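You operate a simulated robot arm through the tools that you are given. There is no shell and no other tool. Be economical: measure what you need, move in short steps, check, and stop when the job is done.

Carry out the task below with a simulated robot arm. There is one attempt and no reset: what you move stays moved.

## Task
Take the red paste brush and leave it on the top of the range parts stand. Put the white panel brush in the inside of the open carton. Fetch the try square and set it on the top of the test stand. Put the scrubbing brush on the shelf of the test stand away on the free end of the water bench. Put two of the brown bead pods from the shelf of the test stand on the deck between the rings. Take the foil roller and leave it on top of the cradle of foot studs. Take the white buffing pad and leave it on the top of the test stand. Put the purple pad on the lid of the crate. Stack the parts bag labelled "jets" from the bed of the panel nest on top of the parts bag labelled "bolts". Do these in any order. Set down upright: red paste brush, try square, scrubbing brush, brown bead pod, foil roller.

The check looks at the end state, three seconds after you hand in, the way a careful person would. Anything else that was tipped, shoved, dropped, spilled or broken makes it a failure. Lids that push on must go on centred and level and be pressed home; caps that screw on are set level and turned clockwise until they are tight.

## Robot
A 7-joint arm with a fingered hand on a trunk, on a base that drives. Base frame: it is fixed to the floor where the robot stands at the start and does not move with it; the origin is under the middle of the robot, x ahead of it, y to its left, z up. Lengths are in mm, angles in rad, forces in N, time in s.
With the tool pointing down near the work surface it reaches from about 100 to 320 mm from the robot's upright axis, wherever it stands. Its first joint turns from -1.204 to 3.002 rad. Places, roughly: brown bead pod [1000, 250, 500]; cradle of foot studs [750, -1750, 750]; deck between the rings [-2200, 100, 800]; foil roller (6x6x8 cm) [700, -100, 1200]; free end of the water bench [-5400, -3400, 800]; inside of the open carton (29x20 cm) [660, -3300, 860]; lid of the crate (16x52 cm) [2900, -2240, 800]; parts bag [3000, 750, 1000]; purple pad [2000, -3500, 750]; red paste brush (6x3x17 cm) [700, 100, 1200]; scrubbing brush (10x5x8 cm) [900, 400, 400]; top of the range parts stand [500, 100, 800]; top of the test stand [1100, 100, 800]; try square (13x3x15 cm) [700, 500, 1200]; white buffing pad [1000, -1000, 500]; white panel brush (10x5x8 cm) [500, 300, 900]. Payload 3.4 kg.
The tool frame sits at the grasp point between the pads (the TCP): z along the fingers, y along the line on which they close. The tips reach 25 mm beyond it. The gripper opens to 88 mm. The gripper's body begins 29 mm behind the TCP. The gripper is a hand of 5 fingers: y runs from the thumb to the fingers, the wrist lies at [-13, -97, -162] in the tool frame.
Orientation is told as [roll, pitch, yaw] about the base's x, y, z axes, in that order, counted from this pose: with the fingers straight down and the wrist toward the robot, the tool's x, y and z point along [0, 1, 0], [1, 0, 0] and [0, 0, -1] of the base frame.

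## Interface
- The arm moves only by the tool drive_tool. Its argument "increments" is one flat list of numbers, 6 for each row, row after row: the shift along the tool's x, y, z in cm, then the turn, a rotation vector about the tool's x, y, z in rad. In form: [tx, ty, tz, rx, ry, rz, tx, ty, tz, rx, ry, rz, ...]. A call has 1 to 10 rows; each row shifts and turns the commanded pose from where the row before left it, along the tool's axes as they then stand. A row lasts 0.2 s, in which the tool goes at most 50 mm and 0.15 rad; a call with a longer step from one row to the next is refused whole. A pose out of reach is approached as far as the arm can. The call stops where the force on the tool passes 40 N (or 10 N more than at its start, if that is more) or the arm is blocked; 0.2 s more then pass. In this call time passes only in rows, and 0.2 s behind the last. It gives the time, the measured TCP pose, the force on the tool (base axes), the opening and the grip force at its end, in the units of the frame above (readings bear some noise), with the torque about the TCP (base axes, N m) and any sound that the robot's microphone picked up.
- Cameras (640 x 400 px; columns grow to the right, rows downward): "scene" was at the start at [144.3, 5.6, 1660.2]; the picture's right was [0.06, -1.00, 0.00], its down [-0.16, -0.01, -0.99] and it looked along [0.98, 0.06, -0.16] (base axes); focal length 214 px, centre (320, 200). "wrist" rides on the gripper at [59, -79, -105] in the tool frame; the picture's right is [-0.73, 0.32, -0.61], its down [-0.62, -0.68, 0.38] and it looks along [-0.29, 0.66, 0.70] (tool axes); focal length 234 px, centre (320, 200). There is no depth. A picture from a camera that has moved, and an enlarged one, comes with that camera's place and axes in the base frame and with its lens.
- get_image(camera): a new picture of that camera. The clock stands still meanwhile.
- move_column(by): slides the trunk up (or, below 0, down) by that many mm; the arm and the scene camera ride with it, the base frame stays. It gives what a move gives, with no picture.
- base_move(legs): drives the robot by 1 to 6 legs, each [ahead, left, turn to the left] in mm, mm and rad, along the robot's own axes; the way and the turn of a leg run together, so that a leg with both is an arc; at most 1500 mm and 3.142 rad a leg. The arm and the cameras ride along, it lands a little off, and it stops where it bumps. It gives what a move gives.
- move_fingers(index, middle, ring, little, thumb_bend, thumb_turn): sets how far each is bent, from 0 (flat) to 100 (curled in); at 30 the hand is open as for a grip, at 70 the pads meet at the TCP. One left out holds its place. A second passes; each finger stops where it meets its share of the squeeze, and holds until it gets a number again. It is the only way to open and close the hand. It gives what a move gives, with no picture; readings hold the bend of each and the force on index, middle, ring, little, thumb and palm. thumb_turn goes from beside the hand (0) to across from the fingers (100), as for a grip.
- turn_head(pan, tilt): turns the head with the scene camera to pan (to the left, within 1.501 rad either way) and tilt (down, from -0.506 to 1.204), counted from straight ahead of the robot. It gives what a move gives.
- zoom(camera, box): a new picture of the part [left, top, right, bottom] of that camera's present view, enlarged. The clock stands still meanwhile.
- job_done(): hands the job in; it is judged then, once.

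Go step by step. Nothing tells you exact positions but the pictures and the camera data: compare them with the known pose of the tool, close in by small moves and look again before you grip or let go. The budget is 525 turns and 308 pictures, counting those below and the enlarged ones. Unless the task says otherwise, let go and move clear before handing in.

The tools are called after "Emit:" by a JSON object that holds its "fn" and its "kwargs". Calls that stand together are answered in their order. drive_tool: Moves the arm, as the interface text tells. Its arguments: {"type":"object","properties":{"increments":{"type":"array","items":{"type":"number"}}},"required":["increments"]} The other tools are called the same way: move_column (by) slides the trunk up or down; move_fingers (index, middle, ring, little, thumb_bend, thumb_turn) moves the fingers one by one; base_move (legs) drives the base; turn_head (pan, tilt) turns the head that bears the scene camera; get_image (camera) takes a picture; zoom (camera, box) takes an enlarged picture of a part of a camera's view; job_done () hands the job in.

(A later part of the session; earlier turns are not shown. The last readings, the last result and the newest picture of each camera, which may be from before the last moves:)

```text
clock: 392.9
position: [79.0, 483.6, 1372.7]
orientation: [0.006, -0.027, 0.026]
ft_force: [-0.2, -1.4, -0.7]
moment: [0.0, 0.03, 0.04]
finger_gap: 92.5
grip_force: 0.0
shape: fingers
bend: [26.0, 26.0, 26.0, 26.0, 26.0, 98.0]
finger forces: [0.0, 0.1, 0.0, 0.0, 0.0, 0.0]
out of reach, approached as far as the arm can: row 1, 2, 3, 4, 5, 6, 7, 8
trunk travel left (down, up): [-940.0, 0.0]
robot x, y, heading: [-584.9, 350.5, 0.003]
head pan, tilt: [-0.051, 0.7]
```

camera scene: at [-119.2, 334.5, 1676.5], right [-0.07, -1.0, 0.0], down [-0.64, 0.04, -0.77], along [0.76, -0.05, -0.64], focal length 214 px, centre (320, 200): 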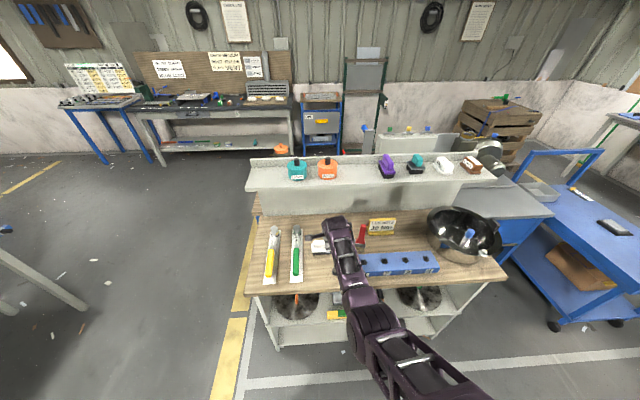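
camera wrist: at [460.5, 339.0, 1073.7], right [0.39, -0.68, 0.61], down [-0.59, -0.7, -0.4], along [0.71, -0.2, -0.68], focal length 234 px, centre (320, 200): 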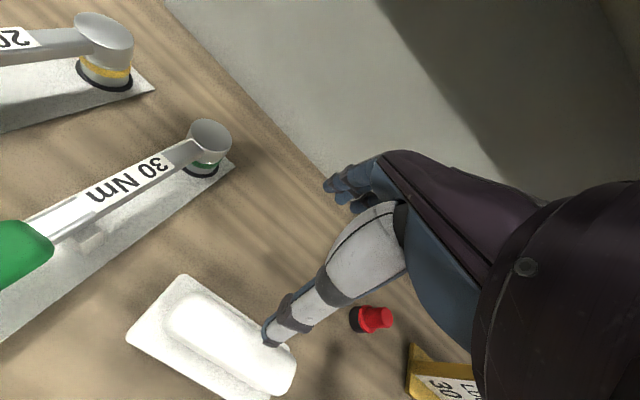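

Emit:
{"fn": "drive_tool", "kwargs": {"increments": [4, 0, -2, 0, 0, 0, 4, 0, -2, 0, 0, 0, 4, -2, -1, 0, 0, 0, 2, -4, 0, 0, 0, 0, 0, -4, 0, 0, 0, 0, 0, -4, 0, 0, 0, 0, 0, -4, 0, 0, 0, 0]}}

Emit:
{"fn": "turn_head", "kwargs": {"pan": -0.1, "tilt": 0.7}}

Emit:
{"fn": "get_image", "kwargs": {"camera": "scene"}}

```text
clock: 394.5
position: [-121.2, 549.9, 1388.6]
orientation: [0.005, -0.025, 0.025]
ft_force: [0.0, -0.3, -1.2]
moment: [0.04, -0.01, -0.01]
finger_gap: 92.5
grip_force: 0.1
shape: fingers
bend: [26.0, 26.0, 26.0, 26.0, 26.0, 98.0]
finger forces: [0.0, 0.0, 0.0, 0.0, 0.0, 0.0]
out of reach, approached as far as the arm can: row 1, 2, 3
trunk travel left (down, up): [-940.0, 0.0]
robot x, y, heading: [-584.2, 349.8, 0.002]
head pan, tilt: [-0.051, 0.7]
```

```text
clock: 395.1
position: [-118.0, 550.5, 1389.2]
orientation: [0.005, -0.027, 0.027]
ft_force: [0.2, 0.0, -0.9]
moment: [0.02, 0.0, 0.01]
finger_gap: 92.3
grip_force: 0.2
shape: fingers
bend: [26.0, 26.0, 26.0, 26.0, 26.0, 98.0]
finger forces: [0.0, 0.1, 0.0, 0.0, 0.0, 0.0]
trunk travel left (down, up): [-940.0, 0.0]
robot x, y, heading: [-585.4, 352.6, -0.001]
head pan, tilt: [-0.099, 0.7]
```

```text
140 pictures are left
camera scene: at [-448.4, 341.8, 1676.4], right [-0.1, -1.0, 0.0], down [-0.64, 0.06, -0.77], along [0.76, -0.07, -0.64], focal length 214 px, centre (320, 200)
```

scene: 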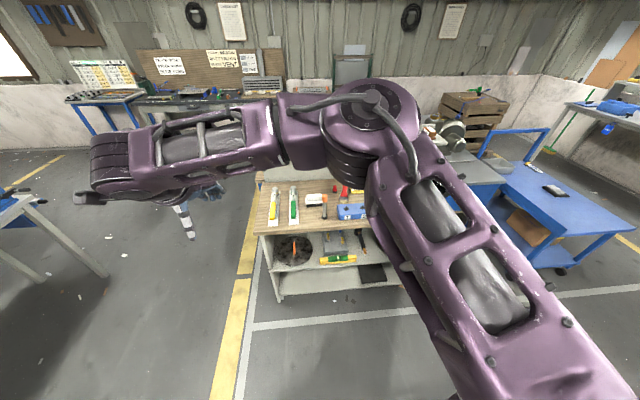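

Normal posture restored. Approach the bench and bring the tool over the white brush.

Emit:
{"fn": "base_move", "kwargs": {"legs": [[580, 25, 0]]}}

Emit:
{"fn": "drive_tool", "kwargs": {"increments": [-4, 0, 2, 0, 0, 0, -4, 0, 2, 0, 0, 0, -4, 0, 2, 0, 0, 0, -4, 0.5, 2, 0, 0, 0, -4, 0.5, 2, 0, 0, 0, -4, 0.5, 2, 0, 0, 0, -3, 0.5, 3, 0, 0, 0, -1, 0, 4, 0, 0, 0, 0, 0, 4, 0, 0, 0, 0, 0, 4, 0, 0, 0]}}

Emit:
{"fn": "drive_tool", "kwargs": {"increments": [0, 0, 4, 0, 0, 0, 0, 0, 4, 0, 0, 0, 0, 0, 4, 0, 0, -0.1]}}

Emit:
{"fn": "get_image", "kwargs": {"camera": "wrist"}}

```text
clock: 398.4
position: [462.9, 577.4, 1390.0]
orientation: [0.005, -0.029, 0.028]
ft_force: [1.2, -0.1, 1.0]
moment: [0.03, -0.01, -0.05]
finger_gap: 92.6
grip_force: 0.1
shape: fingers
bend: [26.0, 26.0, 26.0, 26.0, 26.0, 98.0]
finger forces: [0.0, 0.0, 0.0, 0.0, 0.0, 0.0]
trunk travel left (down, up): [-940.0, 0.0]
robot x, y, heading: [1.4, 379.0, 0.003]
head pan, tilt: [-0.099, 0.7]
```

```text
clock: 400.6
position: [499.4, 299.9, 1117.0]
orientation: [0.002, -0.028, 0.031]
ft_force: [0.2, -0.2, -0.4]
moment: [0.02, -0.02, -0.01]
finger_gap: 92.5
grip_force: 0.2
shape: fingers
bend: [26.0, 26.0, 26.0, 26.0, 26.0, 98.0]
finger forces: [0.1, 0.0, 0.1, 0.0, 0.1, 0.0]
trunk travel left (down, up): [-940.0, 0.0]
robot x, y, heading: [-2.0, 379.2, 0.003]
head pan, tilt: [-0.099, 0.7]
```

```text
clock: 401.4
position: [502.1, 299.9, 998.2]
orientation: [0.001, -0.024, 0.13]
ft_force: [-0.4, 0.2, 0.2]
moment: [0.02, 0.03, 0.01]
finger_gap: 92.7
grip_force: 0.0
shape: fingers
bend: [26.0, 26.0, 26.0, 26.0, 26.0, 98.0]
finger forces: [0.1, 0.1, 0.1, 0.1, 0.0, 0.1]
trunk travel left (down, up): [-940.0, 0.0]
robot x, y, heading: [-0.6, 376.0, 0.0]
head pan, tilt: [-0.099, 0.7]
```

```text
139 pictures are left
camera wrist: at [414.0, 348.9, 1100.6], right [0.4, -0.68, 0.61], down [-0.58, -0.7, -0.4], along [0.71, -0.2, -0.68], focal length 234 px, centre (320, 200)
```

wrist: 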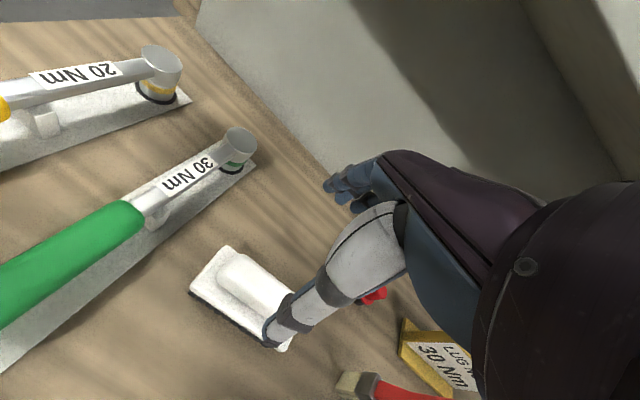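

Emit:
{"fn": "drive_tool", "kwargs": {"increments": [-0.2, -1.4, 0, 0, 0, 0.06, 0, 0, 3, 0, 0, 0, 0, 0, 3, 0, 0, 0, 0, 0, 2, 0, 0, 0]}}

Emit:
{"fn": "zoom", "kwargs": {"camera": "wrist", "box": [160, 140, 420, 380]}}

```text
clock: 402.4
position: [489.8, 298.4, 916.5]
orientation: [0.002, -0.026, 0.07]
ft_force: [-0.2, 0.0, -0.3]
moment: [-0.03, -0.01, -0.01]
finger_gap: 92.4
grip_force: 0.0
shape: fingers
bend: [26.0, 26.0, 26.0, 26.0, 26.0, 98.0]
finger forces: [0.0, 0.1, 0.0, 0.0, 0.0, 0.0]
trunk travel left (down, up): [-940.0, 0.0]
robot x, y, heading: [1.2, 377.7, 0.006]
head pan, tilt: [-0.099, 0.7]
```

```text
1.67 times, centred on (290, 260) of wrist
camera zoom: at [404.9, 351.4, 1020.1], right [0.36, -0.71, 0.61], down [-0.63, -0.67, -0.4], along [0.69, -0.24, -0.68], focal length 390 px, centre (370, 100)
```

zoom: 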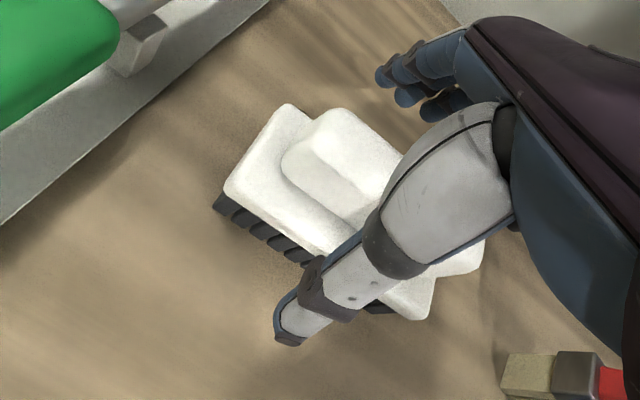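

Well aligned; lower 8 mm and close.

Emit:
{"fn": "drive_tool", "kwargs": {"increments": [0, 0, 0.8, 0, 0, 0]}}

Emit:
{"fn": "move_fingers", "kwargs": {"index": 80, "middle": 80, "ring": 80, "little": 72, "thumb_bend": 80}}

Emit:
{"fn": "drive_tool", "kwargs": {"increments": [0, 0, -2, 0, 0, 0, 0, 0, -4, 0, 0, 0, 0, 0, -4, 0, 0, 0]}}

Emit:
{"fn": "get_image", "kwargs": {"camera": "wrist"}}

```text
clock: 402.8
position: [491.5, 297.5, 910.2]
orientation: [0.004, -0.025, 0.069]
ft_force: [-0.1, -0.3, -0.6]
moment: [0.01, -0.02, -0.01]
finger_gap: 92.3
grip_force: 0.1
shape: fingers
bend: [26.0, 26.0, 26.0, 26.0, 26.0, 98.0]
finger forces: [0.0, 0.0, 0.1, 0.0, 0.1, 0.0]
trunk travel left (down, up): [-940.0, 0.0]
robot x, y, heading: [2.9, 376.3, 0.005]
head pan, tilt: [-0.099, 0.7]
```

```text
clock: 403.8
position: [490.4, 297.6, 911.3]
orientation: [0.004, -0.027, 0.07]
ft_force: [1.1, -0.8, 10.4]
moment: [-0.01, 0.35, 0.08]
finger_gap: 20.2
grip_force: 25.0
shape: fingers
bend: [78.0, 78.0, 79.0, 72.0, 53.0, 94.0]
finger forces: [7.2, 6.4, 5.5, 0.0, 30.7, 0.1]
trunk travel left (down, up): [-940.0, 0.0]
robot x, y, heading: [0.6, 380.7, 0.006]
head pan, tilt: [-0.099, 0.7]
```

```text
clock: 404.6
position: [489.7, 297.8, 1010.7]
orientation: [0.003, -0.026, 0.071]
ft_force: [0.3, 0.4, -1.6]
moment: [0.0, -0.03, 0.02]
finger_gap: 20.4
grip_force: 21.4
shape: fingers
bend: [78.0, 78.0, 79.0, 72.0, 53.0, 94.0]
finger forces: [8.3, 5.7, 4.2, 0.0, 25.6, 0.0]
trunk travel left (down, up): [-940.0, 0.0]
robot x, y, heading: [0.2, 375.4, 0.003]
head pan, tilt: [-0.099, 0.7]
```

```text
137 pictures are left
camera wrist: at [404.1, 351.5, 1112.1], right [0.36, -0.71, 0.61], down [-0.63, -0.67, -0.4], along [0.69, -0.24, -0.68], focal length 234 px, centre (320, 200)
```

wrist: 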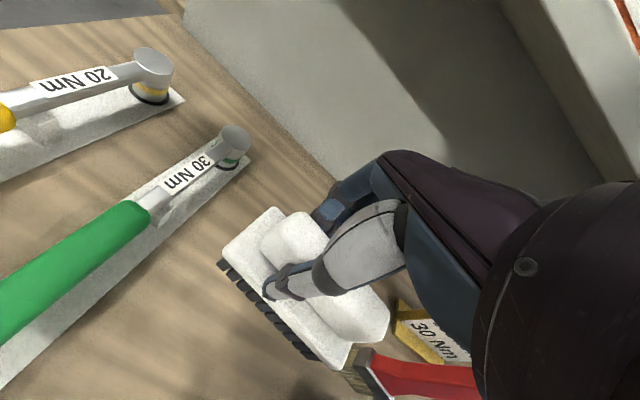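

White brush held. Raise, back off, and drive down toward the packing table.

Emit:
{"fn": "drive_tool", "kwargs": {"increments": [0, 0, -4, 0, 0, 0, 0, 0, -4, 0, 0, 0, 0, 0, -4, 0, 0, 0, 1, 0, -4, 0, 0, 0, 1, 0, -4, 0, 0, 0]}}

Emit:
{"fn": "base_move", "kwargs": {"legs": [[-450, 0, 0], [0, -1450, 0], [0, -1450, 0], [0, 0, -1.571]]}}

Emit:
{"fn": "turn_head", "kwargs": {"pan": 0.6, "tilt": 0.4}}

Emit:
{"fn": "get_image", "kwargs": {"camera": "scene"}}

```text
clock: 405.8
position: [479.4, 318.1, 1208.6]
orientation: [0.002, -0.025, 0.068]
ft_force: [-0.3, 0.2, -1.0]
moment: [0.03, -0.04, -0.01]
finger_gap: 20.4
grip_force: 20.8
shape: fingers
bend: [78.0, 78.0, 79.0, 72.0, 53.0, 93.0]
finger forces: [8.9, 5.1, 3.6, 0.0, 23.3, 0.0]
trunk travel left (down, up): [-940.0, 0.0]
robot x, y, heading: [1.3, 375.8, 0.002]
head pan, tilt: [-0.099, 0.7]
```

```text
clock: 425.9
position: [-524.2, -3000.9, 1209.8]
orientation: [0.005, -0.025, -1.514]
ft_force: [-0.4, 0.0, -0.4]
moment: [0.02, -0.03, 0.01]
finger_gap: 20.2
grip_force: 19.0
shape: fingers
bend: [78.0, 78.0, 79.0, 72.0, 53.0, 93.0]
finger forces: [8.5, 4.9, 3.2, 0.0, 21.9, 0.0]
trunk travel left (down, up): [-940.0, 0.0]
robot x, y, heading: [-459.2, -2519.4, -1.579]
head pan, tilt: [-0.099, 0.7]
```

```text
clock: 427.0
position: [-525.0, -3001.0, 1209.8]
orientation: [0.004, -0.027, -1.514]
ft_force: [-0.3, -1.0, -0.2]
moment: [-0.01, -0.02, 0.03]
finger_gap: 20.1
grip_force: 19.0
shape: fingers
bend: [78.0, 78.0, 79.0, 72.0, 53.0, 93.0]
finger forces: [8.5, 4.9, 3.2, 0.1, 21.8, 0.1]
trunk travel left (down, up): [-940.0, 0.0]
robot x, y, heading: [-461.4, -2519.5, -1.582]
head pan, tilt: [0.6, 0.4]
```

```text
136 pictures are left
camera scene: at [-405.4, -2647.2, 1703.2], right [-0.83, -0.56, 0.0], down [-0.22, 0.32, -0.92], along [0.51, -0.76, -0.39], focal length 214 px, centre (320, 200)
```

scene: 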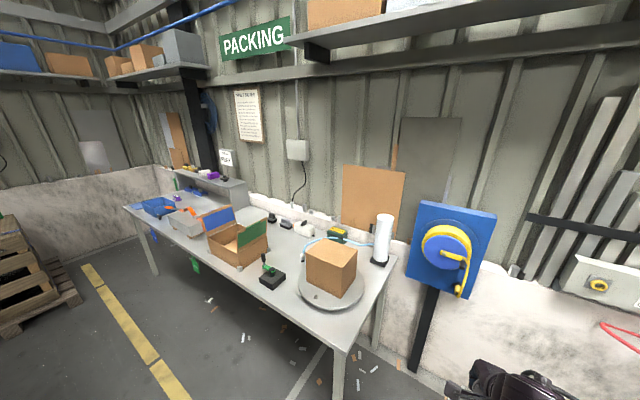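

The open carton is on the packing table near (680,-3350). Strafe over in front of it.

Emit:
{"fn": "base_move", "kwargs": {"legs": [[0, 1195, 0]]}}

Emit:
{"fn": "turn_head", "kwargs": {"pan": 0.25, "tilt": 0.8}}

Emit:
{"fn": "get_image", "kwargs": {"camera": "scene"}}

```text
clock: 433.1
position: [670.7, -3013.2, 1208.9]
orientation: [0.005, -0.026, -1.516]
ft_force: [-0.1, 0.8, -1.6]
moment: [0.0, -0.01, 0.01]
finger_gap: 20.5
grip_force: 18.9
shape: fingers
bend: [78.0, 78.0, 79.0, 72.0, 53.0, 93.0]
finger forces: [8.6, 4.9, 3.2, 0.1, 21.8, 0.0]
trunk travel left (down, up): [-940.0, 0.0]
robot x, y, heading: [740.8, -2531.3, -1.584]
head pan, tilt: [0.6, 0.4]
```

```text
clock: 433.9
position: [670.8, -3011.3, 1209.3]
orientation: [0.004, -0.026, -1.516]
ft_force: [0.4, -0.1, -1.3]
moment: [-0.01, -0.04, 0.01]
finger_gap: 20.3
grip_force: 19.4
shape: fingers
bend: [78.0, 78.0, 79.0, 72.0, 53.0, 93.0]
finger forces: [8.6, 5.0, 3.2, 0.0, 21.8, 0.0]
trunk travel left (down, up): [-940.0, 0.0]
robot x, y, heading: [739.7, -2529.7, -1.581]
head pan, tilt: [0.25, 0.799]
```

```text
135 pictures are left
camera scene: at [760.1, -2660.4, 1668.2], right [-0.97, -0.24, 0.0], down [-0.17, 0.7, -0.7], along [0.17, -0.68, -0.72], focal length 214 px, centre (320, 200)
```

scene: 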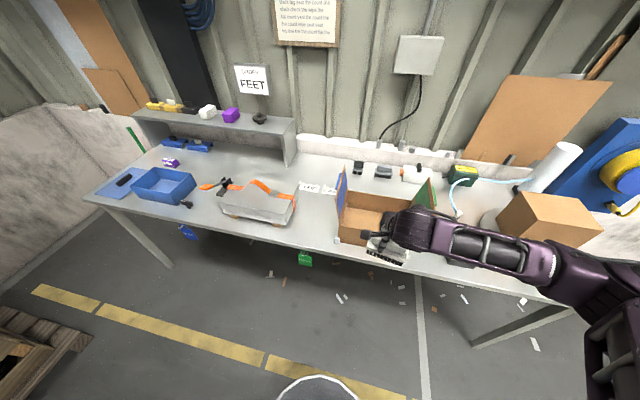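

Emit:
{"fn": "base_move", "kwargs": {"legs": [[297, 0, 0]]}}

Emit:
{"fn": "get_image", "kwargs": {"camera": "wrist"}}

Emit:
{"fn": "get_image", "kwargs": {"camera": "scene"}}

```text
clock: 436.0
position: [670.0, -3304.7, 1211.1]
orientation: [0.004, -0.028, -1.514]
ft_force: [0.2, 0.2, -0.9]
moment: [-0.02, -0.01, -0.03]
finger_gap: 20.4
grip_force: 19.2
shape: fingers
bend: [78.0, 78.0, 79.0, 72.0, 53.0, 93.0]
finger forces: [8.5, 4.9, 3.3, 0.0, 21.8, 0.0]
trunk travel left (down, up): [-940.0, 0.0]
robot x, y, heading: [739.4, -2830.1, -1.576]
head pan, tilt: [0.25, 0.799]
```

```text
134 pictures are left
camera wrist: at [723.5, -3219.9, 1312.1], right [-0.71, -0.35, 0.61], down [-0.66, 0.63, -0.4], along [-0.25, -0.69, -0.68], focal length 234 px, centre (320, 200)
```

wrist: 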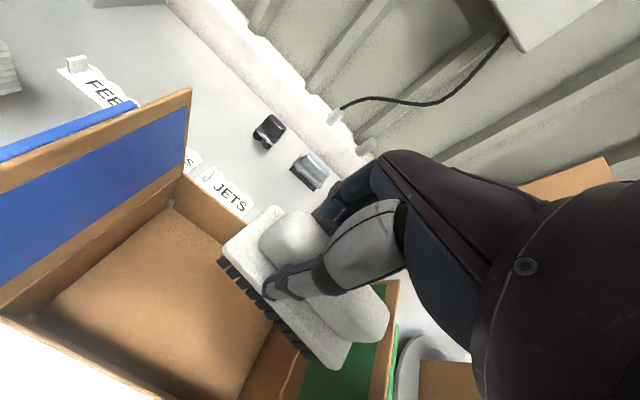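

```text
133 pictures are left
camera scene: at [757.3, -2953.8, 1668.3], right [-0.97, -0.24, 0.0], down [-0.17, 0.7, -0.7], along [0.17, -0.68, -0.72], focal length 214 px, centre (320, 200)
```

scene: 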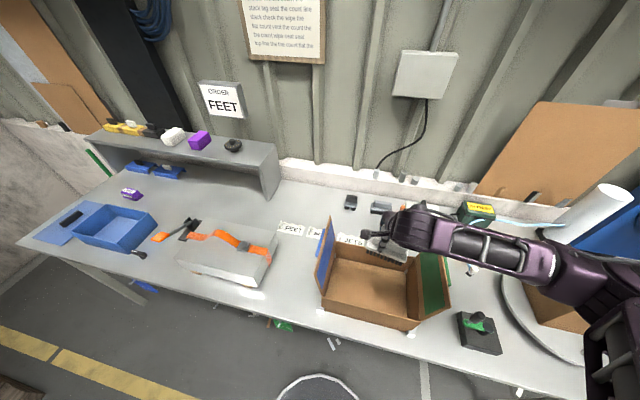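

Interior spans about x 510–790, y -3390…-3245. I'll aim at (700,-3315) to keep the forearm off the right flap, lowering in stages.

Emit:
{"fn": "drive_tool", "kwargs": {"increments": [3, 1, 2, 0, 0, 0, 0, 0, 4, 0, 0, 0, 0, 0, 4, 0, 0, 0, 0, 0, 4, 0, 0, 0, 0, 0, 4, 0, 0, 0]}}

Emit:
{"fn": "get_image", "kwargs": {"camera": "scene"}}

Emit:
{"fn": "get_image", "kwargs": {"camera": "wrist"}}

```text
clock: 437.2
position: [700.9, -3320.0, 1028.9]
orientation: [0.005, -0.027, -1.513]
ft_force: [0.4, 0.5, -0.8]
moment: [-0.04, -0.03, 0.0]
finger_gap: 20.3
grip_force: 18.7
shape: fingers
bend: [78.0, 79.0, 79.0, 72.0, 53.0, 93.0]
finger forces: [8.5, 4.9, 3.1, 0.0, 20.8, 0.0]
trunk travel left (down, up): [-940.0, 0.0]
robot x, y, heading: [736.9, -2825.8, -1.58]
head pan, tilt: [0.25, 0.799]
```

```text
132 pictures are left
camera scene: at [757.1, -2955.1, 1668.2], right [-0.97, -0.24, 0.0], down [-0.17, 0.7, -0.7], along [0.17, -0.68, -0.72], focal length 214 px, centre (320, 200)
```

scene: 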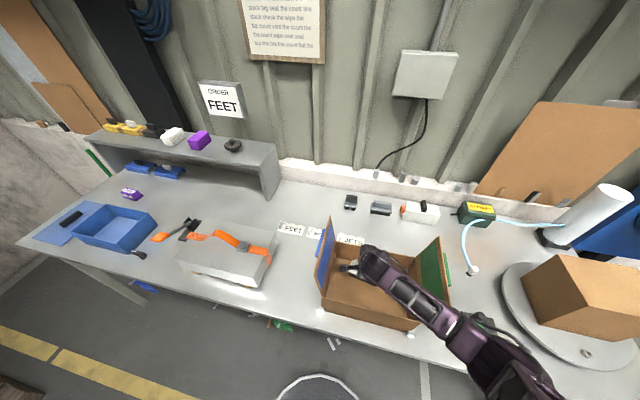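

```text
131 pictures are left
camera wrist: at [754.5, -3233.7, 1131.9], right [-0.71, -0.35, 0.61], down [-0.66, 0.63, -0.4], along [-0.25, -0.69, -0.68], focal length 234 px, centre (320, 200)
```

wrist: 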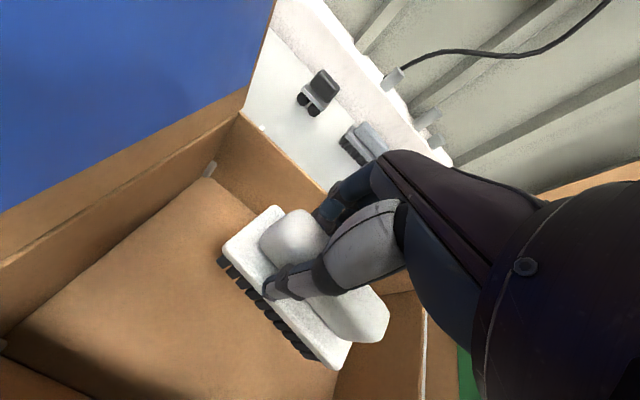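

Emit:
{"fn": "drive_tool", "kwargs": {"increments": [-0.5, -0.8, 4, 0, 0, 0, 0, 0, 4, 0, 0, 0]}}

Emit:
{"fn": "get_image", "kwargs": {"camera": "scene"}}

Emit:
{"fn": "get_image", "kwargs": {"camera": "wrist"}}

```text
clock: 437.8
position: [696.0, -3314.5, 949.0]
orientation: [0.003, -0.026, -1.513]
ft_force: [0.6, 0.4, -1.4]
moment: [0.0, -0.06, 0.03]
finger_gap: 20.2
grip_force: 18.6
shape: fingers
bend: [78.0, 79.0, 79.0, 72.0, 53.0, 93.0]
finger forces: [8.4, 4.8, 3.0, 0.0, 20.1, 0.1]
trunk travel left (down, up): [-940.0, 0.0]
robot x, y, heading: [737.2, -2826.9, -1.583]
head pan, tilt: [0.25, 0.799]
```

```text
130 pictures are left
camera scene: at [758.4, -2955.6, 1668.1], right [-0.97, -0.24, 0.0], down [-0.17, 0.7, -0.7], along [0.17, -0.68, -0.72], focal length 214 px, centre (320, 200)
```

scene: 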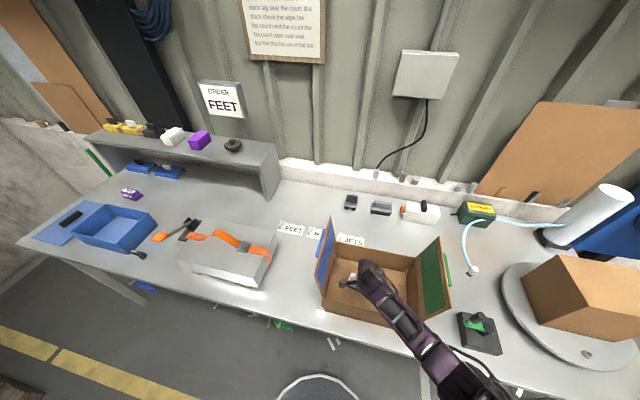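

```text
129 pictures are left
camera wrist: at [750.0, -3227.9, 1051.7], right [-0.71, -0.35, 0.61], down [-0.66, 0.63, -0.4], along [-0.25, -0.69, -0.68], focal length 234 px, centre (320, 200)
```

wrist: 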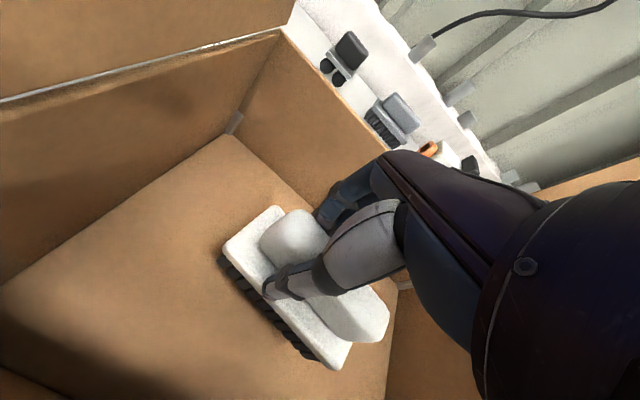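

Emit:
{"fn": "drive_tool", "kwargs": {"increments": [0, -0.5, 3, 0, 0, 0, 0, 0, 2, 0, 0, 0]}}

Emit:
{"fn": "drive_tool", "kwargs": {"increments": [0, 0, 1, 0, 0, 0]}}

Emit:
{"fn": "drive_tool", "kwargs": {"increments": [0, 0, 0.8, 0, 0, 0]}}

Emit:
{"fn": "drive_tool", "kwargs": {"increments": [0, 0, 0.8, 0, 0, 0]}}

Emit:
{"fn": "get_image", "kwargs": {"camera": "wrist"}}

```text
clock: 438.3
position: [696.4, -3315.8, 917.2]
orientation: [0.012, -0.051, -1.516]
ft_force: [-3.6, 5.3, 22.2]
moment: [1.08, -0.12, 0.14]
finger_gap: 21.7
grip_force: 25.6
shape: fingers
bend: [79.0, 79.0, 79.0, 72.0, 51.0, 94.0]
finger forces: [5.3, 3.0, 2.0, 0.0, 40.9, 0.0]
trunk travel left (down, up): [-940.0, 0.0]
robot x, y, heading: [736.7, -2831.6, -1.58]
head pan, tilt: [0.25, 0.799]
stopped in row 2: the force on the tool passed its limit at 57 N (the readings are from after the stop); the commanded pose is now the measured one
```

```text
clock: 438.6
position: [699.2, -3318.6, 917.1]
orientation: [0.018, -0.06, -1.516]
ft_force: [-4.4, 7.9, 21.3]
moment: [0.99, -0.09, 0.13]
finger_gap: 22.0
grip_force: 26.2
shape: fingers
bend: [79.0, 79.0, 79.0, 72.0, 50.0, 95.0]
finger forces: [5.0, 3.2, 2.2, 0.0, 41.7, 0.0]
trunk travel left (down, up): [-940.0, 0.0]
robot x, y, heading: [735.8, -2829.1, -1.578]
head pan, tilt: [0.25, 0.799]
stopped in row 1: the force on the tool passed its limit at 46 N (the readings are from after the stop); the commanded pose is now the measured one
```

```text
clock: 439.0
position: [700.3, -3321.2, 917.6]
orientation: [0.022, -0.068, -1.516]
ft_force: [-2.6, 8.1, 24.8]
moment: [1.06, -0.11, 0.1]
finger_gap: 22.2
grip_force: 26.1
shape: fingers
bend: [79.0, 79.0, 79.0, 72.0, 50.0, 95.0]
finger forces: [4.5, 2.7, 2.2, 0.0, 43.3, 0.1]
trunk travel left (down, up): [-940.0, 0.0]
robot x, y, heading: [733.5, -2827.2, -1.58]
head pan, tilt: [0.25, 0.799]
stopped in row 1: the force on the tool passed its limit at 44 N (the readings are from after the stop); the commanded pose is now the measured one
```

```text
clock: 439.3
position: [702.0, -3324.7, 919.0]
orientation: [0.027, -0.076, -1.514]
ft_force: [-3.3, 5.8, 20.3]
moment: [0.93, -0.06, 0.1]
finger_gap: 22.6
grip_force: 26.6
shape: fingers
bend: [79.0, 79.0, 79.0, 72.0, 50.0, 95.0]
finger forces: [5.2, 3.4, 3.0, 0.0, 40.5, 0.1]
trunk travel left (down, up): [-940.0, 0.0]
robot x, y, heading: [732.3, -2827.1, -1.582]
head pan, tilt: [0.25, 0.799]
stopped in row 1: the force on the tool passed its limit at 45 N (the readings are from after the stop); the commanded pose is now the measured one
```

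```text
128 pictures are left
camera wrist: at [753.0, -3233.4, 1017.3], right [-0.73, -0.32, 0.61], down [-0.65, 0.61, -0.45], along [-0.23, -0.72, -0.65], focal length 234 px, centre (320, 200)
```

wrist: 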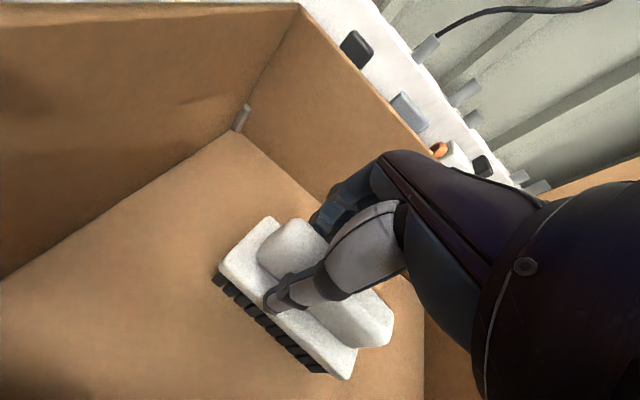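

The brush is on the carton's floor. Release and rise.

Emit:
{"fn": "move_fingers", "kwargs": {"index": 60, "middle": 60, "ring": 60, "little": 60, "thumb_bend": 40}}

Emit:
{"fn": "move_fingers", "kwargs": {"index": 35, "middle": 35, "ring": 35, "little": 35, "thumb_bend": 35}}

Emit:
{"fn": "drive_tool", "kwargs": {"increments": [0, 0, -3, 0, 0, 0, 0, 0, -4, 0, 0, 0, 0, 0, -4, 0, 0, 0, 0, 0, -4, 0, 0, 0, 0, 0, -4, 0, 0, 0, 0, 0, -4, 0, 0, 0]}}

Emit:
{"fn": "get_image", "kwargs": {"camera": "wrist"}}

```text
clock: 440.3
position: [703.1, -3324.7, 917.4]
orientation: [0.028, -0.077, -1.514]
ft_force: [1.4, -0.4, 30.3]
moment: [1.02, -0.13, -0.11]
finger_gap: 42.4
grip_force: 17.0
shape: fingers
bend: [60.0, 60.0, 60.0, 60.0, 41.0, 96.0]
finger forces: [0.0, 0.0, 0.0, 0.0, 33.8, 0.0]
trunk travel left (down, up): [-940.0, 0.0]
robot x, y, heading: [738.3, -2825.2, -1.582]
head pan, tilt: [0.25, 0.799]
```

```text
clock: 441.3
position: [702.1, -3324.3, 918.5]
orientation: [0.027, -0.077, -1.516]
ft_force: [2.5, -3.1, 33.6]
moment: [1.09, -0.14, -0.08]
finger_gap: 70.3
grip_force: 18.4
shape: fingers
bend: [35.0, 35.0, 35.0, 35.0, 40.0, 96.0]
finger forces: [0.0, 0.1, 0.0, 0.0, 35.8, 0.0]
trunk travel left (down, up): [-940.0, 0.0]
robot x, y, heading: [735.3, -2829.6, -1.582]
head pan, tilt: [0.25, 0.799]
```

```text
clock: 442.9
position: [611.6, -3308.7, 1113.3]
orientation: [-0.176, -0.045, -1.536]
ft_force: [-0.6, -0.3, -0.2]
moment: [-0.02, -0.03, 0.05]
finger_gap: 73.8
grip_force: 0.1
shape: fingers
bend: [35.0, 35.0, 35.0, 35.0, 35.0, 98.0]
finger forces: [0.1, 0.0, 0.0, 0.0, 0.1, 0.0]
out of reach, approached as far as the arm can: row 6
trunk travel left (down, up): [-940.0, 0.0]
robot x, y, heading: [739.1, -2824.7, -1.583]
head pan, tilt: [0.25, 0.799]
stopped in row 6: the arm was blocked; the commanded pose is now the measured one
```

```text
127 pictures are left
camera wrist: at [686.0, -3222.7, 1202.2], right [-0.6, -0.31, 0.74], down [-0.7, 0.64, -0.3], along [-0.38, -0.7, -0.6], focal length 234 px, centre (320, 200)
```

wrist: 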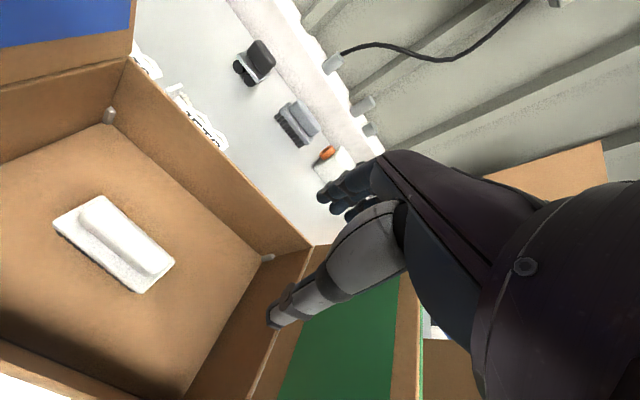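

The white brush stands inside the carton. Check arm posture before moving on.

Emit:
{"fn": "get_image", "kwargs": {"camera": "scene"}}

```text
126 pictures are left
camera scene: at [752.5, -2956.1, 1668.1], right [-0.97, -0.24, 0.0], down [-0.17, 0.7, -0.7], along [0.17, -0.68, -0.72], focal length 214 px, centre (320, 200)
```

scene: 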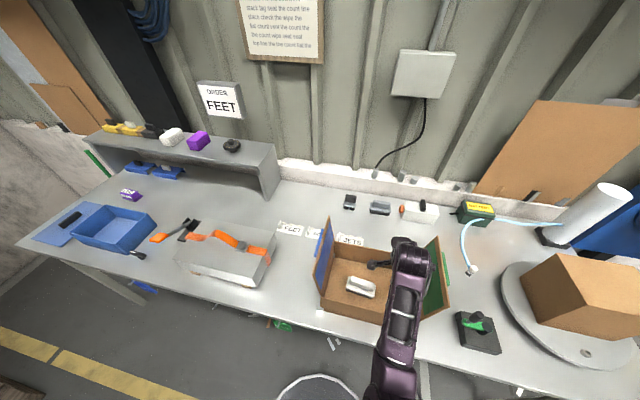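

Next the purple pad, small one at about (2044,-3568) on this table. Back off a bit and strafe left.

Emit:
{"fn": "base_move", "kwargs": {"legs": [[-120, 0, 0], [0, 1430, 0]]}}

Emit:
{"fn": "turn_head", "kwargs": {"pan": 0.1, "tilt": 0.8}}

Emit:
{"fn": "get_image", "kwargs": {"camera": "scene"}}

```text
clock: 446.1
position: [839.5, -3191.8, 1114.0]
orientation: [-0.196, -0.047, -1.566]
ft_force: [-19.4, 1.3, 2.4]
moment: [-0.07, 0.05, -0.77]
finger_gap: 73.4
grip_force: 9.7
shape: fingers
bend: [35.0, 35.0, 35.0, 35.0, 35.0, 98.0]
finger forces: [19.2, 0.0, 0.0, 0.1, 0.1, 0.0]
trunk travel left (down, up): [-940.0, 0.0]
robot x, y, heading: [977.7, -2710.4, -1.587]
head pan, tilt: [0.25, 0.799]
stopped in leg 2: the force on the tool passed its limit at 60 N (the readings are from after the stop); the commanded pose is now the measured one
```

```text
clock: 446.8
position: [840.7, -3190.9, 1114.9]
orientation: [-0.187, -0.048, -1.559]
ft_force: [-19.1, 0.6, 3.4]
moment: [-0.13, 0.09, -0.73]
finger_gap: 74.0
grip_force: 9.2
shape: fingers
bend: [35.0, 35.0, 35.0, 35.0, 35.0, 98.0]
finger forces: [17.9, 0.0, 0.0, 0.0, 0.0, 0.1]
trunk travel left (down, up): [-940.0, 0.0]
robot x, y, heading: [975.6, -2707.3, -1.587]
head pan, tilt: [0.099, 0.799]
```

```text
125 pictures are left
camera scene: at [976.1, -2839.8, 1668.2], right [-1.0, -0.09, 0.0], down [-0.06, 0.71, -0.7], along [0.06, -0.69, -0.72], focal length 214 px, centre (320, 200)
```

scene: 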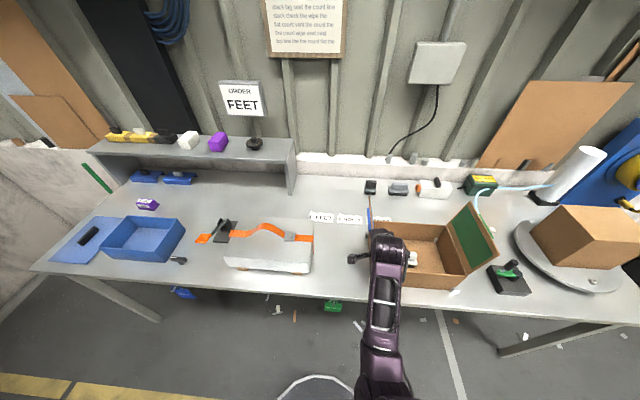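

The hand ran into the carton's left flap. Relieve by moving back right, then retreat straight back before strafing.

Emit:
{"fn": "base_move", "kwargs": {"legs": [[0, -60, 0]]}}

Emit:
{"fn": "base_move", "kwargs": {"legs": [[-300, 0, 0]]}}

Emit:
{"fn": "turn_head", "kwargs": {"pan": -0.3, "tilt": 0.7}}

Emit:
{"fn": "get_image", "kwargs": {"camera": "scene"}}

```text
clock: 447.8
position: [790.5, -3191.2, 1116.2]
orientation: [-0.194, -0.048, -1.555]
ft_force: [0.0, -0.1, 1.0]
moment: [-0.01, -0.01, 0.01]
finger_gap: 73.7
grip_force: 0.1
shape: fingers
bend: [35.0, 35.0, 35.0, 35.0, 35.0, 98.0]
finger forces: [0.0, 0.1, 0.1, 0.0, 0.0, 0.1]
trunk travel left (down, up): [-940.0, 0.0]
robot x, y, heading: [912.0, -2707.0, -1.579]
head pan, tilt: [0.099, 0.799]
```

```text
clock: 449.8
position: [790.9, -2888.7, 1114.2]
orientation: [-0.192, -0.048, -1.554]
ft_force: [-0.1, 0.0, -0.2]
moment: [-0.02, -0.01, -0.02]
finger_gap: 74.0
grip_force: 0.1
shape: fingers
bend: [35.0, 35.0, 35.0, 35.0, 35.0, 98.0]
finger forces: [0.1, 0.1, 0.1, 0.0, 0.0, 0.0]
trunk travel left (down, up): [-940.0, 0.0]
robot x, y, heading: [916.4, -2406.8, -1.58]
head pan, tilt: [0.099, 0.799]
```

```text
clock: 450.7
position: [791.9, -2887.5, 1114.5]
orientation: [-0.191, -0.048, -1.556]
ft_force: [-0.9, 0.1, -0.6]
moment: [-0.03, -0.02, 0.0]
finger_gap: 73.9
grip_force: 0.1
shape: fingers
bend: [35.0, 35.0, 35.0, 35.0, 35.0, 98.0]
finger forces: [0.0, 0.1, 0.1, 0.0, 0.0, 0.0]
trunk travel left (down, up): [-940.0, 0.0]
robot x, y, heading: [920.1, -2408.0, -1.581]
head pan, tilt: [-0.3, 0.7]
```

```text
124 pictures are left
camera scene: at [895.1, -2537.2, 1676.3], right [-0.95, 0.31, 0.0], down [0.2, 0.61, -0.76], along [-0.23, -0.73, -0.64], focal length 214 px, centre (320, 200)
```

scene: 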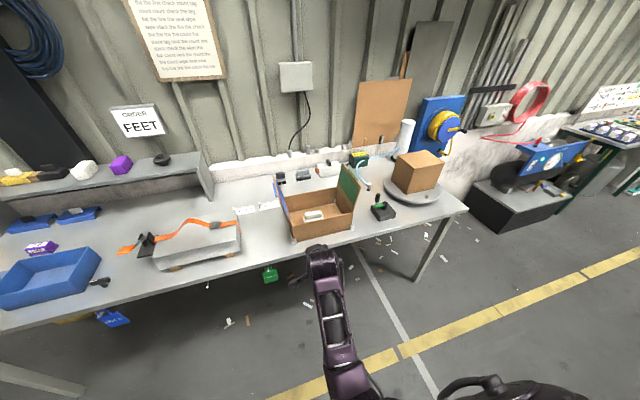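

The carton still stands open with the brush inside. Strafe left at a safe distance toward the purple pad.

Emit:
{"fn": "base_move", "kwargs": {"legs": [[0, 1230, 0]]}}

Emit:
{"fn": "turn_head", "kwargs": {"pan": 0.0, "tilt": 0.6}}

Emit:
{"fn": "get_image", "kwargs": {"camera": "scene"}}

```text
clock: 456.0
position: [1917.9, -2898.7, 1115.2]
orientation: [-0.194, -0.048, -1.549]
ft_force: [0.6, -0.1, -0.1]
moment: [0.01, 0.02, 0.0]
finger_gap: 74.1
grip_force: 0.1
shape: fingers
bend: [35.0, 35.0, 35.0, 35.0, 35.0, 98.0]
finger forces: [0.0, 0.0, 0.0, 0.1, 0.1, 0.0]
trunk travel left (down, up): [-940.0, 0.0]
robot x, y, heading: [2040.9, -2420.3, -1.577]
head pan, tilt: [-0.3, 0.7]
stopped in leg 1: the robot was blocked; the commanded pose is now the measured one
```

```text
clock: 456.8
position: [1914.0, -2898.4, 1114.1]
orientation: [-0.189, -0.049, -1.55]
ft_force: [-0.5, -0.3, 0.3]
moment: [0.0, -0.04, 0.03]
finger_gap: 74.0
grip_force: 0.1
shape: fingers
bend: [35.0, 35.0, 35.0, 35.0, 35.0, 98.0]
finger forces: [0.0, 0.0, 0.0, 0.0, 0.0, 0.0]
trunk travel left (down, up): [-940.0, 0.0]
robot x, y, heading: [2041.4, -2417.1, -1.579]
head pan, tilt: [0.0, 0.6]
```

```text
123 pictures are left
camera scene: at [2040.5, -2554.8, 1685.0], right [-1.0, 0.01, 0.0], down [0.0, 0.57, -0.82], along [-0.01, -0.82, -0.57], focal length 214 px, centre (320, 200)
```

scene: 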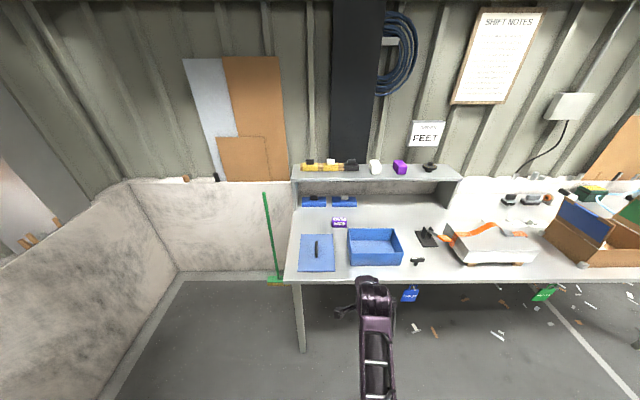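

Emit:
{"fn": "zoom", "kwargs": {"camera": "scene", "box": [280, 140, 480, 290]}}

```text
2.67 times, centred on (380, 215) of scene
camera zoom: at [2040.5, -2554.8, 1685.0], right [-1.0, 0.01, 0.0], down [0.0, 0.57, -0.82], along [-0.01, -0.82, -0.57], focal length 572 px, centre (160, 160)
```

zoom: 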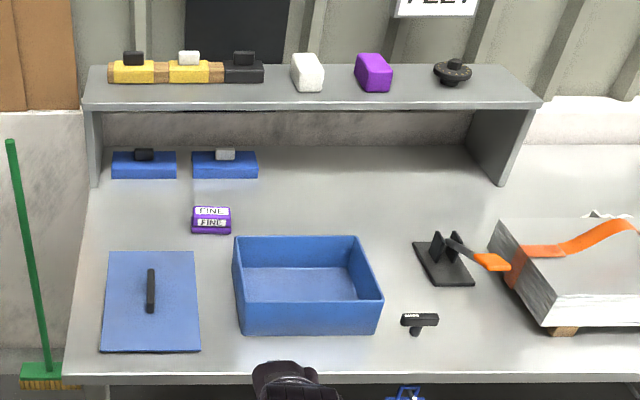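

The purple "FINE" pad is at about (1905,-3585), table z≈785. Extend and level the arm first, in free air.

Emit:
{"fn": "drive_tool", "kwargs": {"increments": [0, 3, 0, 0, 0.1, 0, 0, 4, 0, 0, 0.09, 0, 0, 4, 0, 0.02, 0, 0, 1, 4, 0, 0, 0, 0, 1, 4, 0, 0, 0, 0, 1, 2, 0, 0, 0, 0]}}

Emit:
{"fn": "base_move", "kwargs": {"legs": [[200, -30, 0]]}}

Emit:
{"fn": "get_image", "kwargs": {"camera": "scene"}}

```text
clock: 458.2
position: [1948.6, -3109.7, 1123.4]
orientation: [0.0, -0.027, -1.549]
ft_force: [0.7, 0.7, 0.4]
moment: [0.02, 0.01, -0.01]
finger_gap: 74.1
grip_force: 0.1
shape: fingers
bend: [35.0, 35.0, 35.0, 35.0, 35.0, 98.0]
finger forces: [0.0, 0.0, 0.1, 0.1, 0.1, 0.0]
trunk travel left (down, up): [-940.0, 0.0]
robot x, y, heading: [2040.8, -2417.6, -1.575]
head pan, tilt: [0.0, 0.6]
```

```text
clock: 459.8
position: [1917.6, -3304.6, 1123.3]
orientation: [0.0, -0.027, -1.55]
ft_force: [-0.9, -0.5, -0.1]
moment: [-0.01, 0.01, 0.02]
finger_gap: 73.9
grip_force: 0.1
shape: fingers
bend: [35.0, 35.0, 35.0, 35.0, 35.0, 98.0]
finger forces: [0.0, 0.1, 0.0, 0.1, 0.1, 0.0]
trunk travel left (down, up): [-940.0, 0.0]
robot x, y, heading: [2008.1, -2615.8, -1.581]
head pan, tilt: [0.0, 0.6]
```

```text
121 pictures are left
camera scene: at [2010.4, -2751.5, 1685.2], right [-1.0, 0.01, 0.0], down [0.0, 0.56, -0.83], along [-0.01, -0.83, -0.56], focal length 214 px, centre (320, 200)
```

scene: 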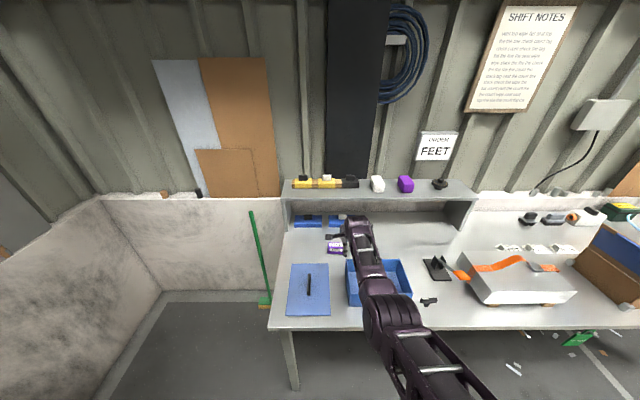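

To gain elbow clearance over the blue tray I'll restore the normal elbow posture first (back off, sweep high-left, retract).

Emit:
{"fn": "base_move", "kwargs": {"legs": [[-180, -60, 0]]}}

Emit:
{"fn": "drive_tool", "kwargs": {"increments": [0, 1, -4, 0, 0, 0, 0, 1, -4, 0, 0, 0, 0, 1, -4, 0, 0, 0, 0, 0, -4, 0, 0, 0, 0, 0, -4, 0, 0, 0, 4, 0, -2, 0, 0, 0, 4, 0, -2, 0, 0, 0, 4, 0, -2, 0, 0, 0, 4, 0, -1, 0, 0, 0, 4, 0, -1, 0, 0, 0]}}

Emit:
{"fn": "drive_tool", "kwargs": {"increments": [4, 0, -1, 0, 0, 0, 4, 0, -1, 0, 0, 0, 4, 0, 0, 0, 0, 0, 4, 0, 0, 0, 0, 0, 4, -2, 0, 0, 0, 0, 2, -4, 0, 0, 0, 0, 0, -4, 0, 0, 0, 0, 0, -4, 0, 0, 0, 0, 0, -4, 0, 0, 0, 0]}}

Emit:
{"fn": "get_image", "kwargs": {"camera": "scene"}}

```text
clock: 461.4
position: [1858.4, -3131.1, 1121.7]
orientation: [0.0, -0.026, -1.549]
ft_force: [0.0, -0.9, -0.3]
moment: [0.02, -0.01, 0.0]
finger_gap: 74.0
grip_force: 0.1
shape: fingers
bend: [35.0, 35.0, 35.0, 35.0, 35.0, 98.0]
finger forces: [0.0, 0.1, 0.0, 0.1, 0.1, 0.0]
trunk travel left (down, up): [-940.0, 0.0]
robot x, y, heading: [1952.6, -2435.0, -1.582]
head pan, tilt: [0.0, 0.6]
```

```text
clock: 463.6
position: [2044.7, -3115.0, 1392.9]
orientation: [0.001, -0.028, -1.551]
ft_force: [1.0, 0.6, 0.2]
moment: [-0.01, 0.03, -0.02]
finger_gap: 74.0
grip_force: 0.0
shape: fingers
bend: [35.0, 35.0, 35.0, 35.0, 35.0, 98.0]
finger forces: [0.0, 0.0, 0.0, 0.0, 0.0, 0.0]
out of reach, approached as far as the arm can: row 8, 9, 10
trunk travel left (down, up): [-940.0, 0.0]
robot x, y, heading: [1948.4, -2434.5, -1.575]
head pan, tilt: [0.0, 0.6]
```

```text
clock: 465.6
position: [2150.6, -2892.7, 1377.5]
orientation: [0.001, -0.026, -1.553]
ft_force: [0.0, 0.5, 0.1]
moment: [-0.02, 0.01, -0.02]
finger_gap: 73.9
grip_force: 0.0
shape: fingers
bend: [35.0, 35.0, 35.0, 35.0, 35.0, 98.0]
finger forces: [0.0, 0.0, 0.0, 0.0, 0.0, 0.0]
out of reach, approached as far as the arm can: row 1, 2, 3, 4, 5
trunk travel left (down, up): [-940.0, 0.0]
robot x, y, heading: [1951.1, -2437.4, -1.582]
head pan, tilt: [0.0, 0.6]
```

```text
120 pictures are left
camera scene: at [1951.5, -2572.8, 1685.1], right [-1.0, 0.01, 0.0], down [0.0, 0.56, -0.83], along [-0.01, -0.83, -0.56], focal length 214 px, centre (320, 200)
```

scene: 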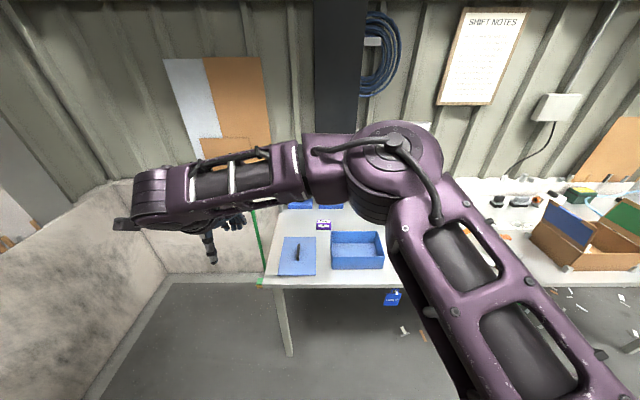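

Posture is normal. Bring the tool to the right, lower the trunk 380, and go in.

Emit:
{"fn": "drive_tool", "kwargs": {"increments": [-4, 1, 0, 0, 0, 0, -4, 1, 0, 0, 0, 0, -4, 1, 0, 0, 0, 0, -4, 1, 0, 0, 0, 0, -4, 2, 0, 0, 0, 0, -4, 2, 0, 0, 0, 0, -4, 2, 0, 0, 0, 0, -4, 2, 0, 0, 0, 0, -2, 3, 0, 0, 0, 0]}}

Emit:
{"fn": "move_column", "kwargs": {"by": -380}}

Emit:
{"fn": "base_move", "kwargs": {"legs": [[300, 0, 0], [0, 95, 0]]}}

Emit:
{"fn": "get_image", "kwargs": {"camera": "scene"}}

Emit:
{"fn": "get_image", "kwargs": {"camera": "wrist"}}

```text
clock: 467.6
position: [1814.5, -3052.5, 1380.0]
orientation: [-0.001, -0.026, -1.549]
ft_force: [-0.4, 0.2, -0.5]
moment: [0.04, 0.01, -0.02]
finger_gap: 74.2
grip_force: 0.1
shape: fingers
bend: [35.0, 35.0, 35.0, 35.0, 35.0, 98.0]
finger forces: [0.0, 0.1, 0.1, 0.0, 0.1, 0.0]
trunk travel left (down, up): [-940.0, 0.0]
robot x, y, heading: [1950.9, -2437.4, -1.579]
head pan, tilt: [0.0, 0.6]
```

```text
clock: 471.3
position: [1814.3, -3051.3, 1000.5]
orientation: [0.002, -0.025, -1.551]
ft_force: [0.4, 1.0, -0.7]
moment: [-0.02, -0.01, 0.0]
finger_gap: 74.0
grip_force: 0.0
shape: fingers
bend: [35.0, 35.0, 35.0, 35.0, 35.0, 98.0]
finger forces: [0.0, 0.0, 0.0, 0.0, 0.0, 0.0]
trunk travel left (down, up): [-560.0, 380.0]
robot x, y, heading: [1950.0, -2433.8, -1.575]
head pan, tilt: [0.0, 0.6]
```

```text
clock: 474.0
position: [1905.4, -3350.5, 1001.4]
orientation: [0.001, -0.026, -1.552]
ft_force: [1.0, 0.2, 0.5]
moment: [0.0, 0.01, 0.02]
finger_gap: 74.2
grip_force: 0.0
shape: fingers
bend: [35.0, 35.0, 35.0, 35.0, 35.0, 98.0]
finger forces: [0.0, 0.0, 0.0, 0.0, 0.1, 0.0]
trunk travel left (down, up): [-560.0, 380.0]
robot x, y, heading: [2043.0, -2735.5, -1.582]
head pan, tilt: [0.0, 0.6]
```

```text
119 pictures are left
camera scene: at [2044.5, -2874.3, 1305.0], right [-1.0, 0.01, 0.0], down [0.01, 0.56, -0.83], along [-0.01, -0.83, -0.56], focal length 214 px, centre (320, 200)
```

scene: 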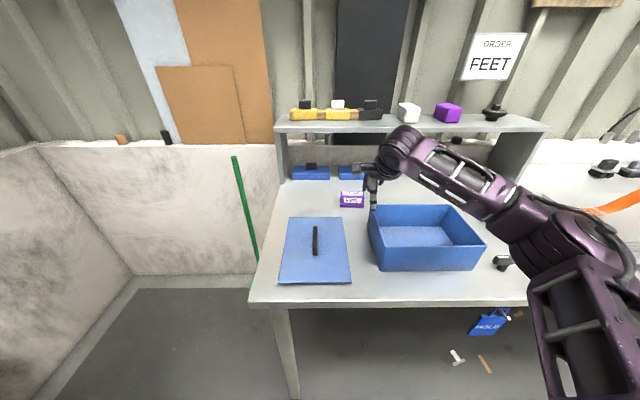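

```text
118 pictures are left
camera wrist: at [1962.8, -3266.6, 1103.6], right [-0.72, -0.32, 0.62], down [-0.64, 0.66, -0.4], along [-0.28, -0.68, -0.68], focal length 234 px, centre (320, 200)
```

wrist: 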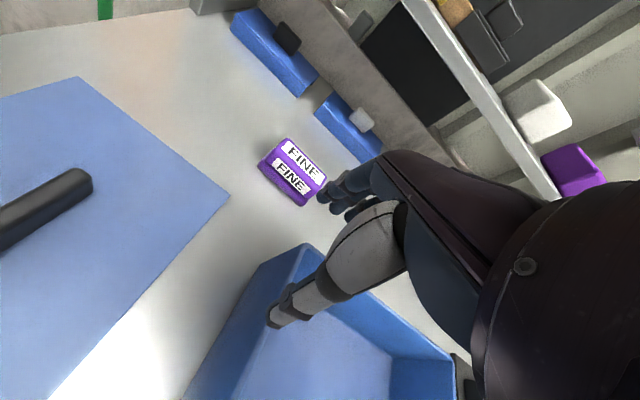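

Recomputed: table z≈845, pad ≈(1925,-3492), top ≈888. Advance 140 mm and re-check.

Emit:
{"fn": "base_move", "kwargs": {"legs": [[140, 20, 0]]}}

Emit:
{"fn": "get_image", "kwargs": {"camera": "wrist"}}

```text
clock: 475.4
position: [1922.6, -3490.7, 1000.7]
orientation: [0.002, -0.028, -1.556]
ft_force: [-0.5, 0.1, 0.8]
moment: [0.0, 0.01, -0.02]
finger_gap: 74.1
grip_force: 0.1
shape: fingers
bend: [35.0, 35.0, 35.0, 35.0, 35.0, 98.0]
finger forces: [0.1, 0.0, 0.0, 0.1, 0.0, 0.1]
trunk travel left (down, up): [-560.0, 380.0]
robot x, y, heading: [2063.7, -2876.7, -1.577]
head pan, tilt: [0.0, 0.6]
```

```text
117 pictures are left
camera wrist: at [1979.7, -3407.2, 1103.0], right [-0.72, -0.32, 0.62], down [-0.63, 0.66, -0.4], along [-0.28, -0.68, -0.68], focal length 234 px, centre (320, 200)
```

wrist: 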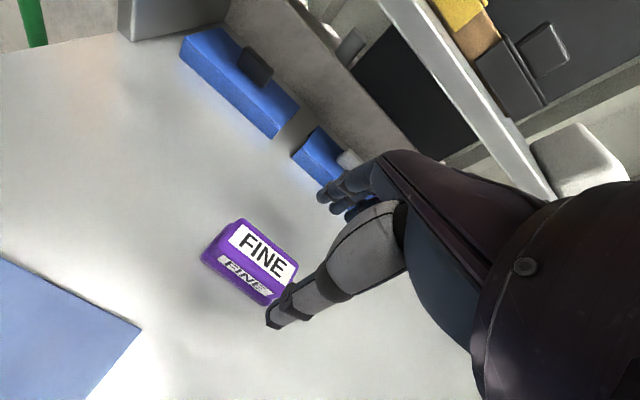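

Emit:
{"fn": "drive_tool", "kwargs": {"increments": [-0.2, 2.2, 2, 0, 0, 0, 0, 0, 3, 0, 0, 0, 0, 0, 3, 0, 0, 0]}}

Emit:
{"fn": "get_image", "kwargs": {"camera": "wrist"}}

```text
clock: 476.2
position: [1919.5, -3514.4, 919.9]
orientation: [0.0, -0.026, -1.554]
ft_force: [0.1, 0.1, -0.6]
moment: [-0.01, -0.03, 0.01]
finger_gap: 74.2
grip_force: 0.0
shape: fingers
bend: [35.0, 35.0, 35.0, 35.0, 35.0, 98.0]
finger forces: [0.0, 0.0, 0.0, 0.1, 0.0, 0.0]
trunk travel left (down, up): [-560.0, 380.0]
robot x, y, heading: [2066.1, -2873.7, -1.581]
head pan, tilt: [0.0, 0.6]
```

```text
116 pictures are left
camera wrist: at [1978.2, -3431.3, 1023.6], right [-0.72, -0.32, 0.62], down [-0.63, 0.66, -0.4], along [-0.28, -0.68, -0.68], focal length 234 px, centre (320, 200)
```

wrist: 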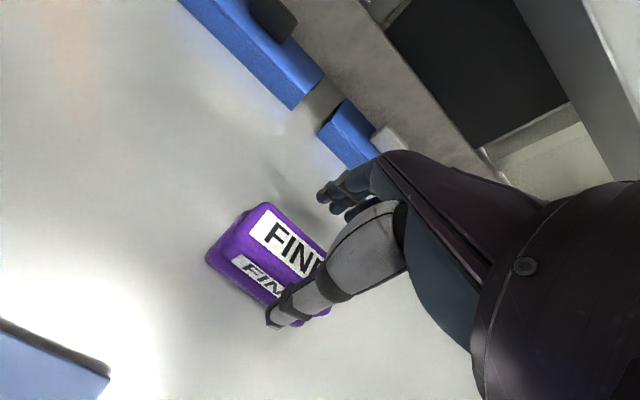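

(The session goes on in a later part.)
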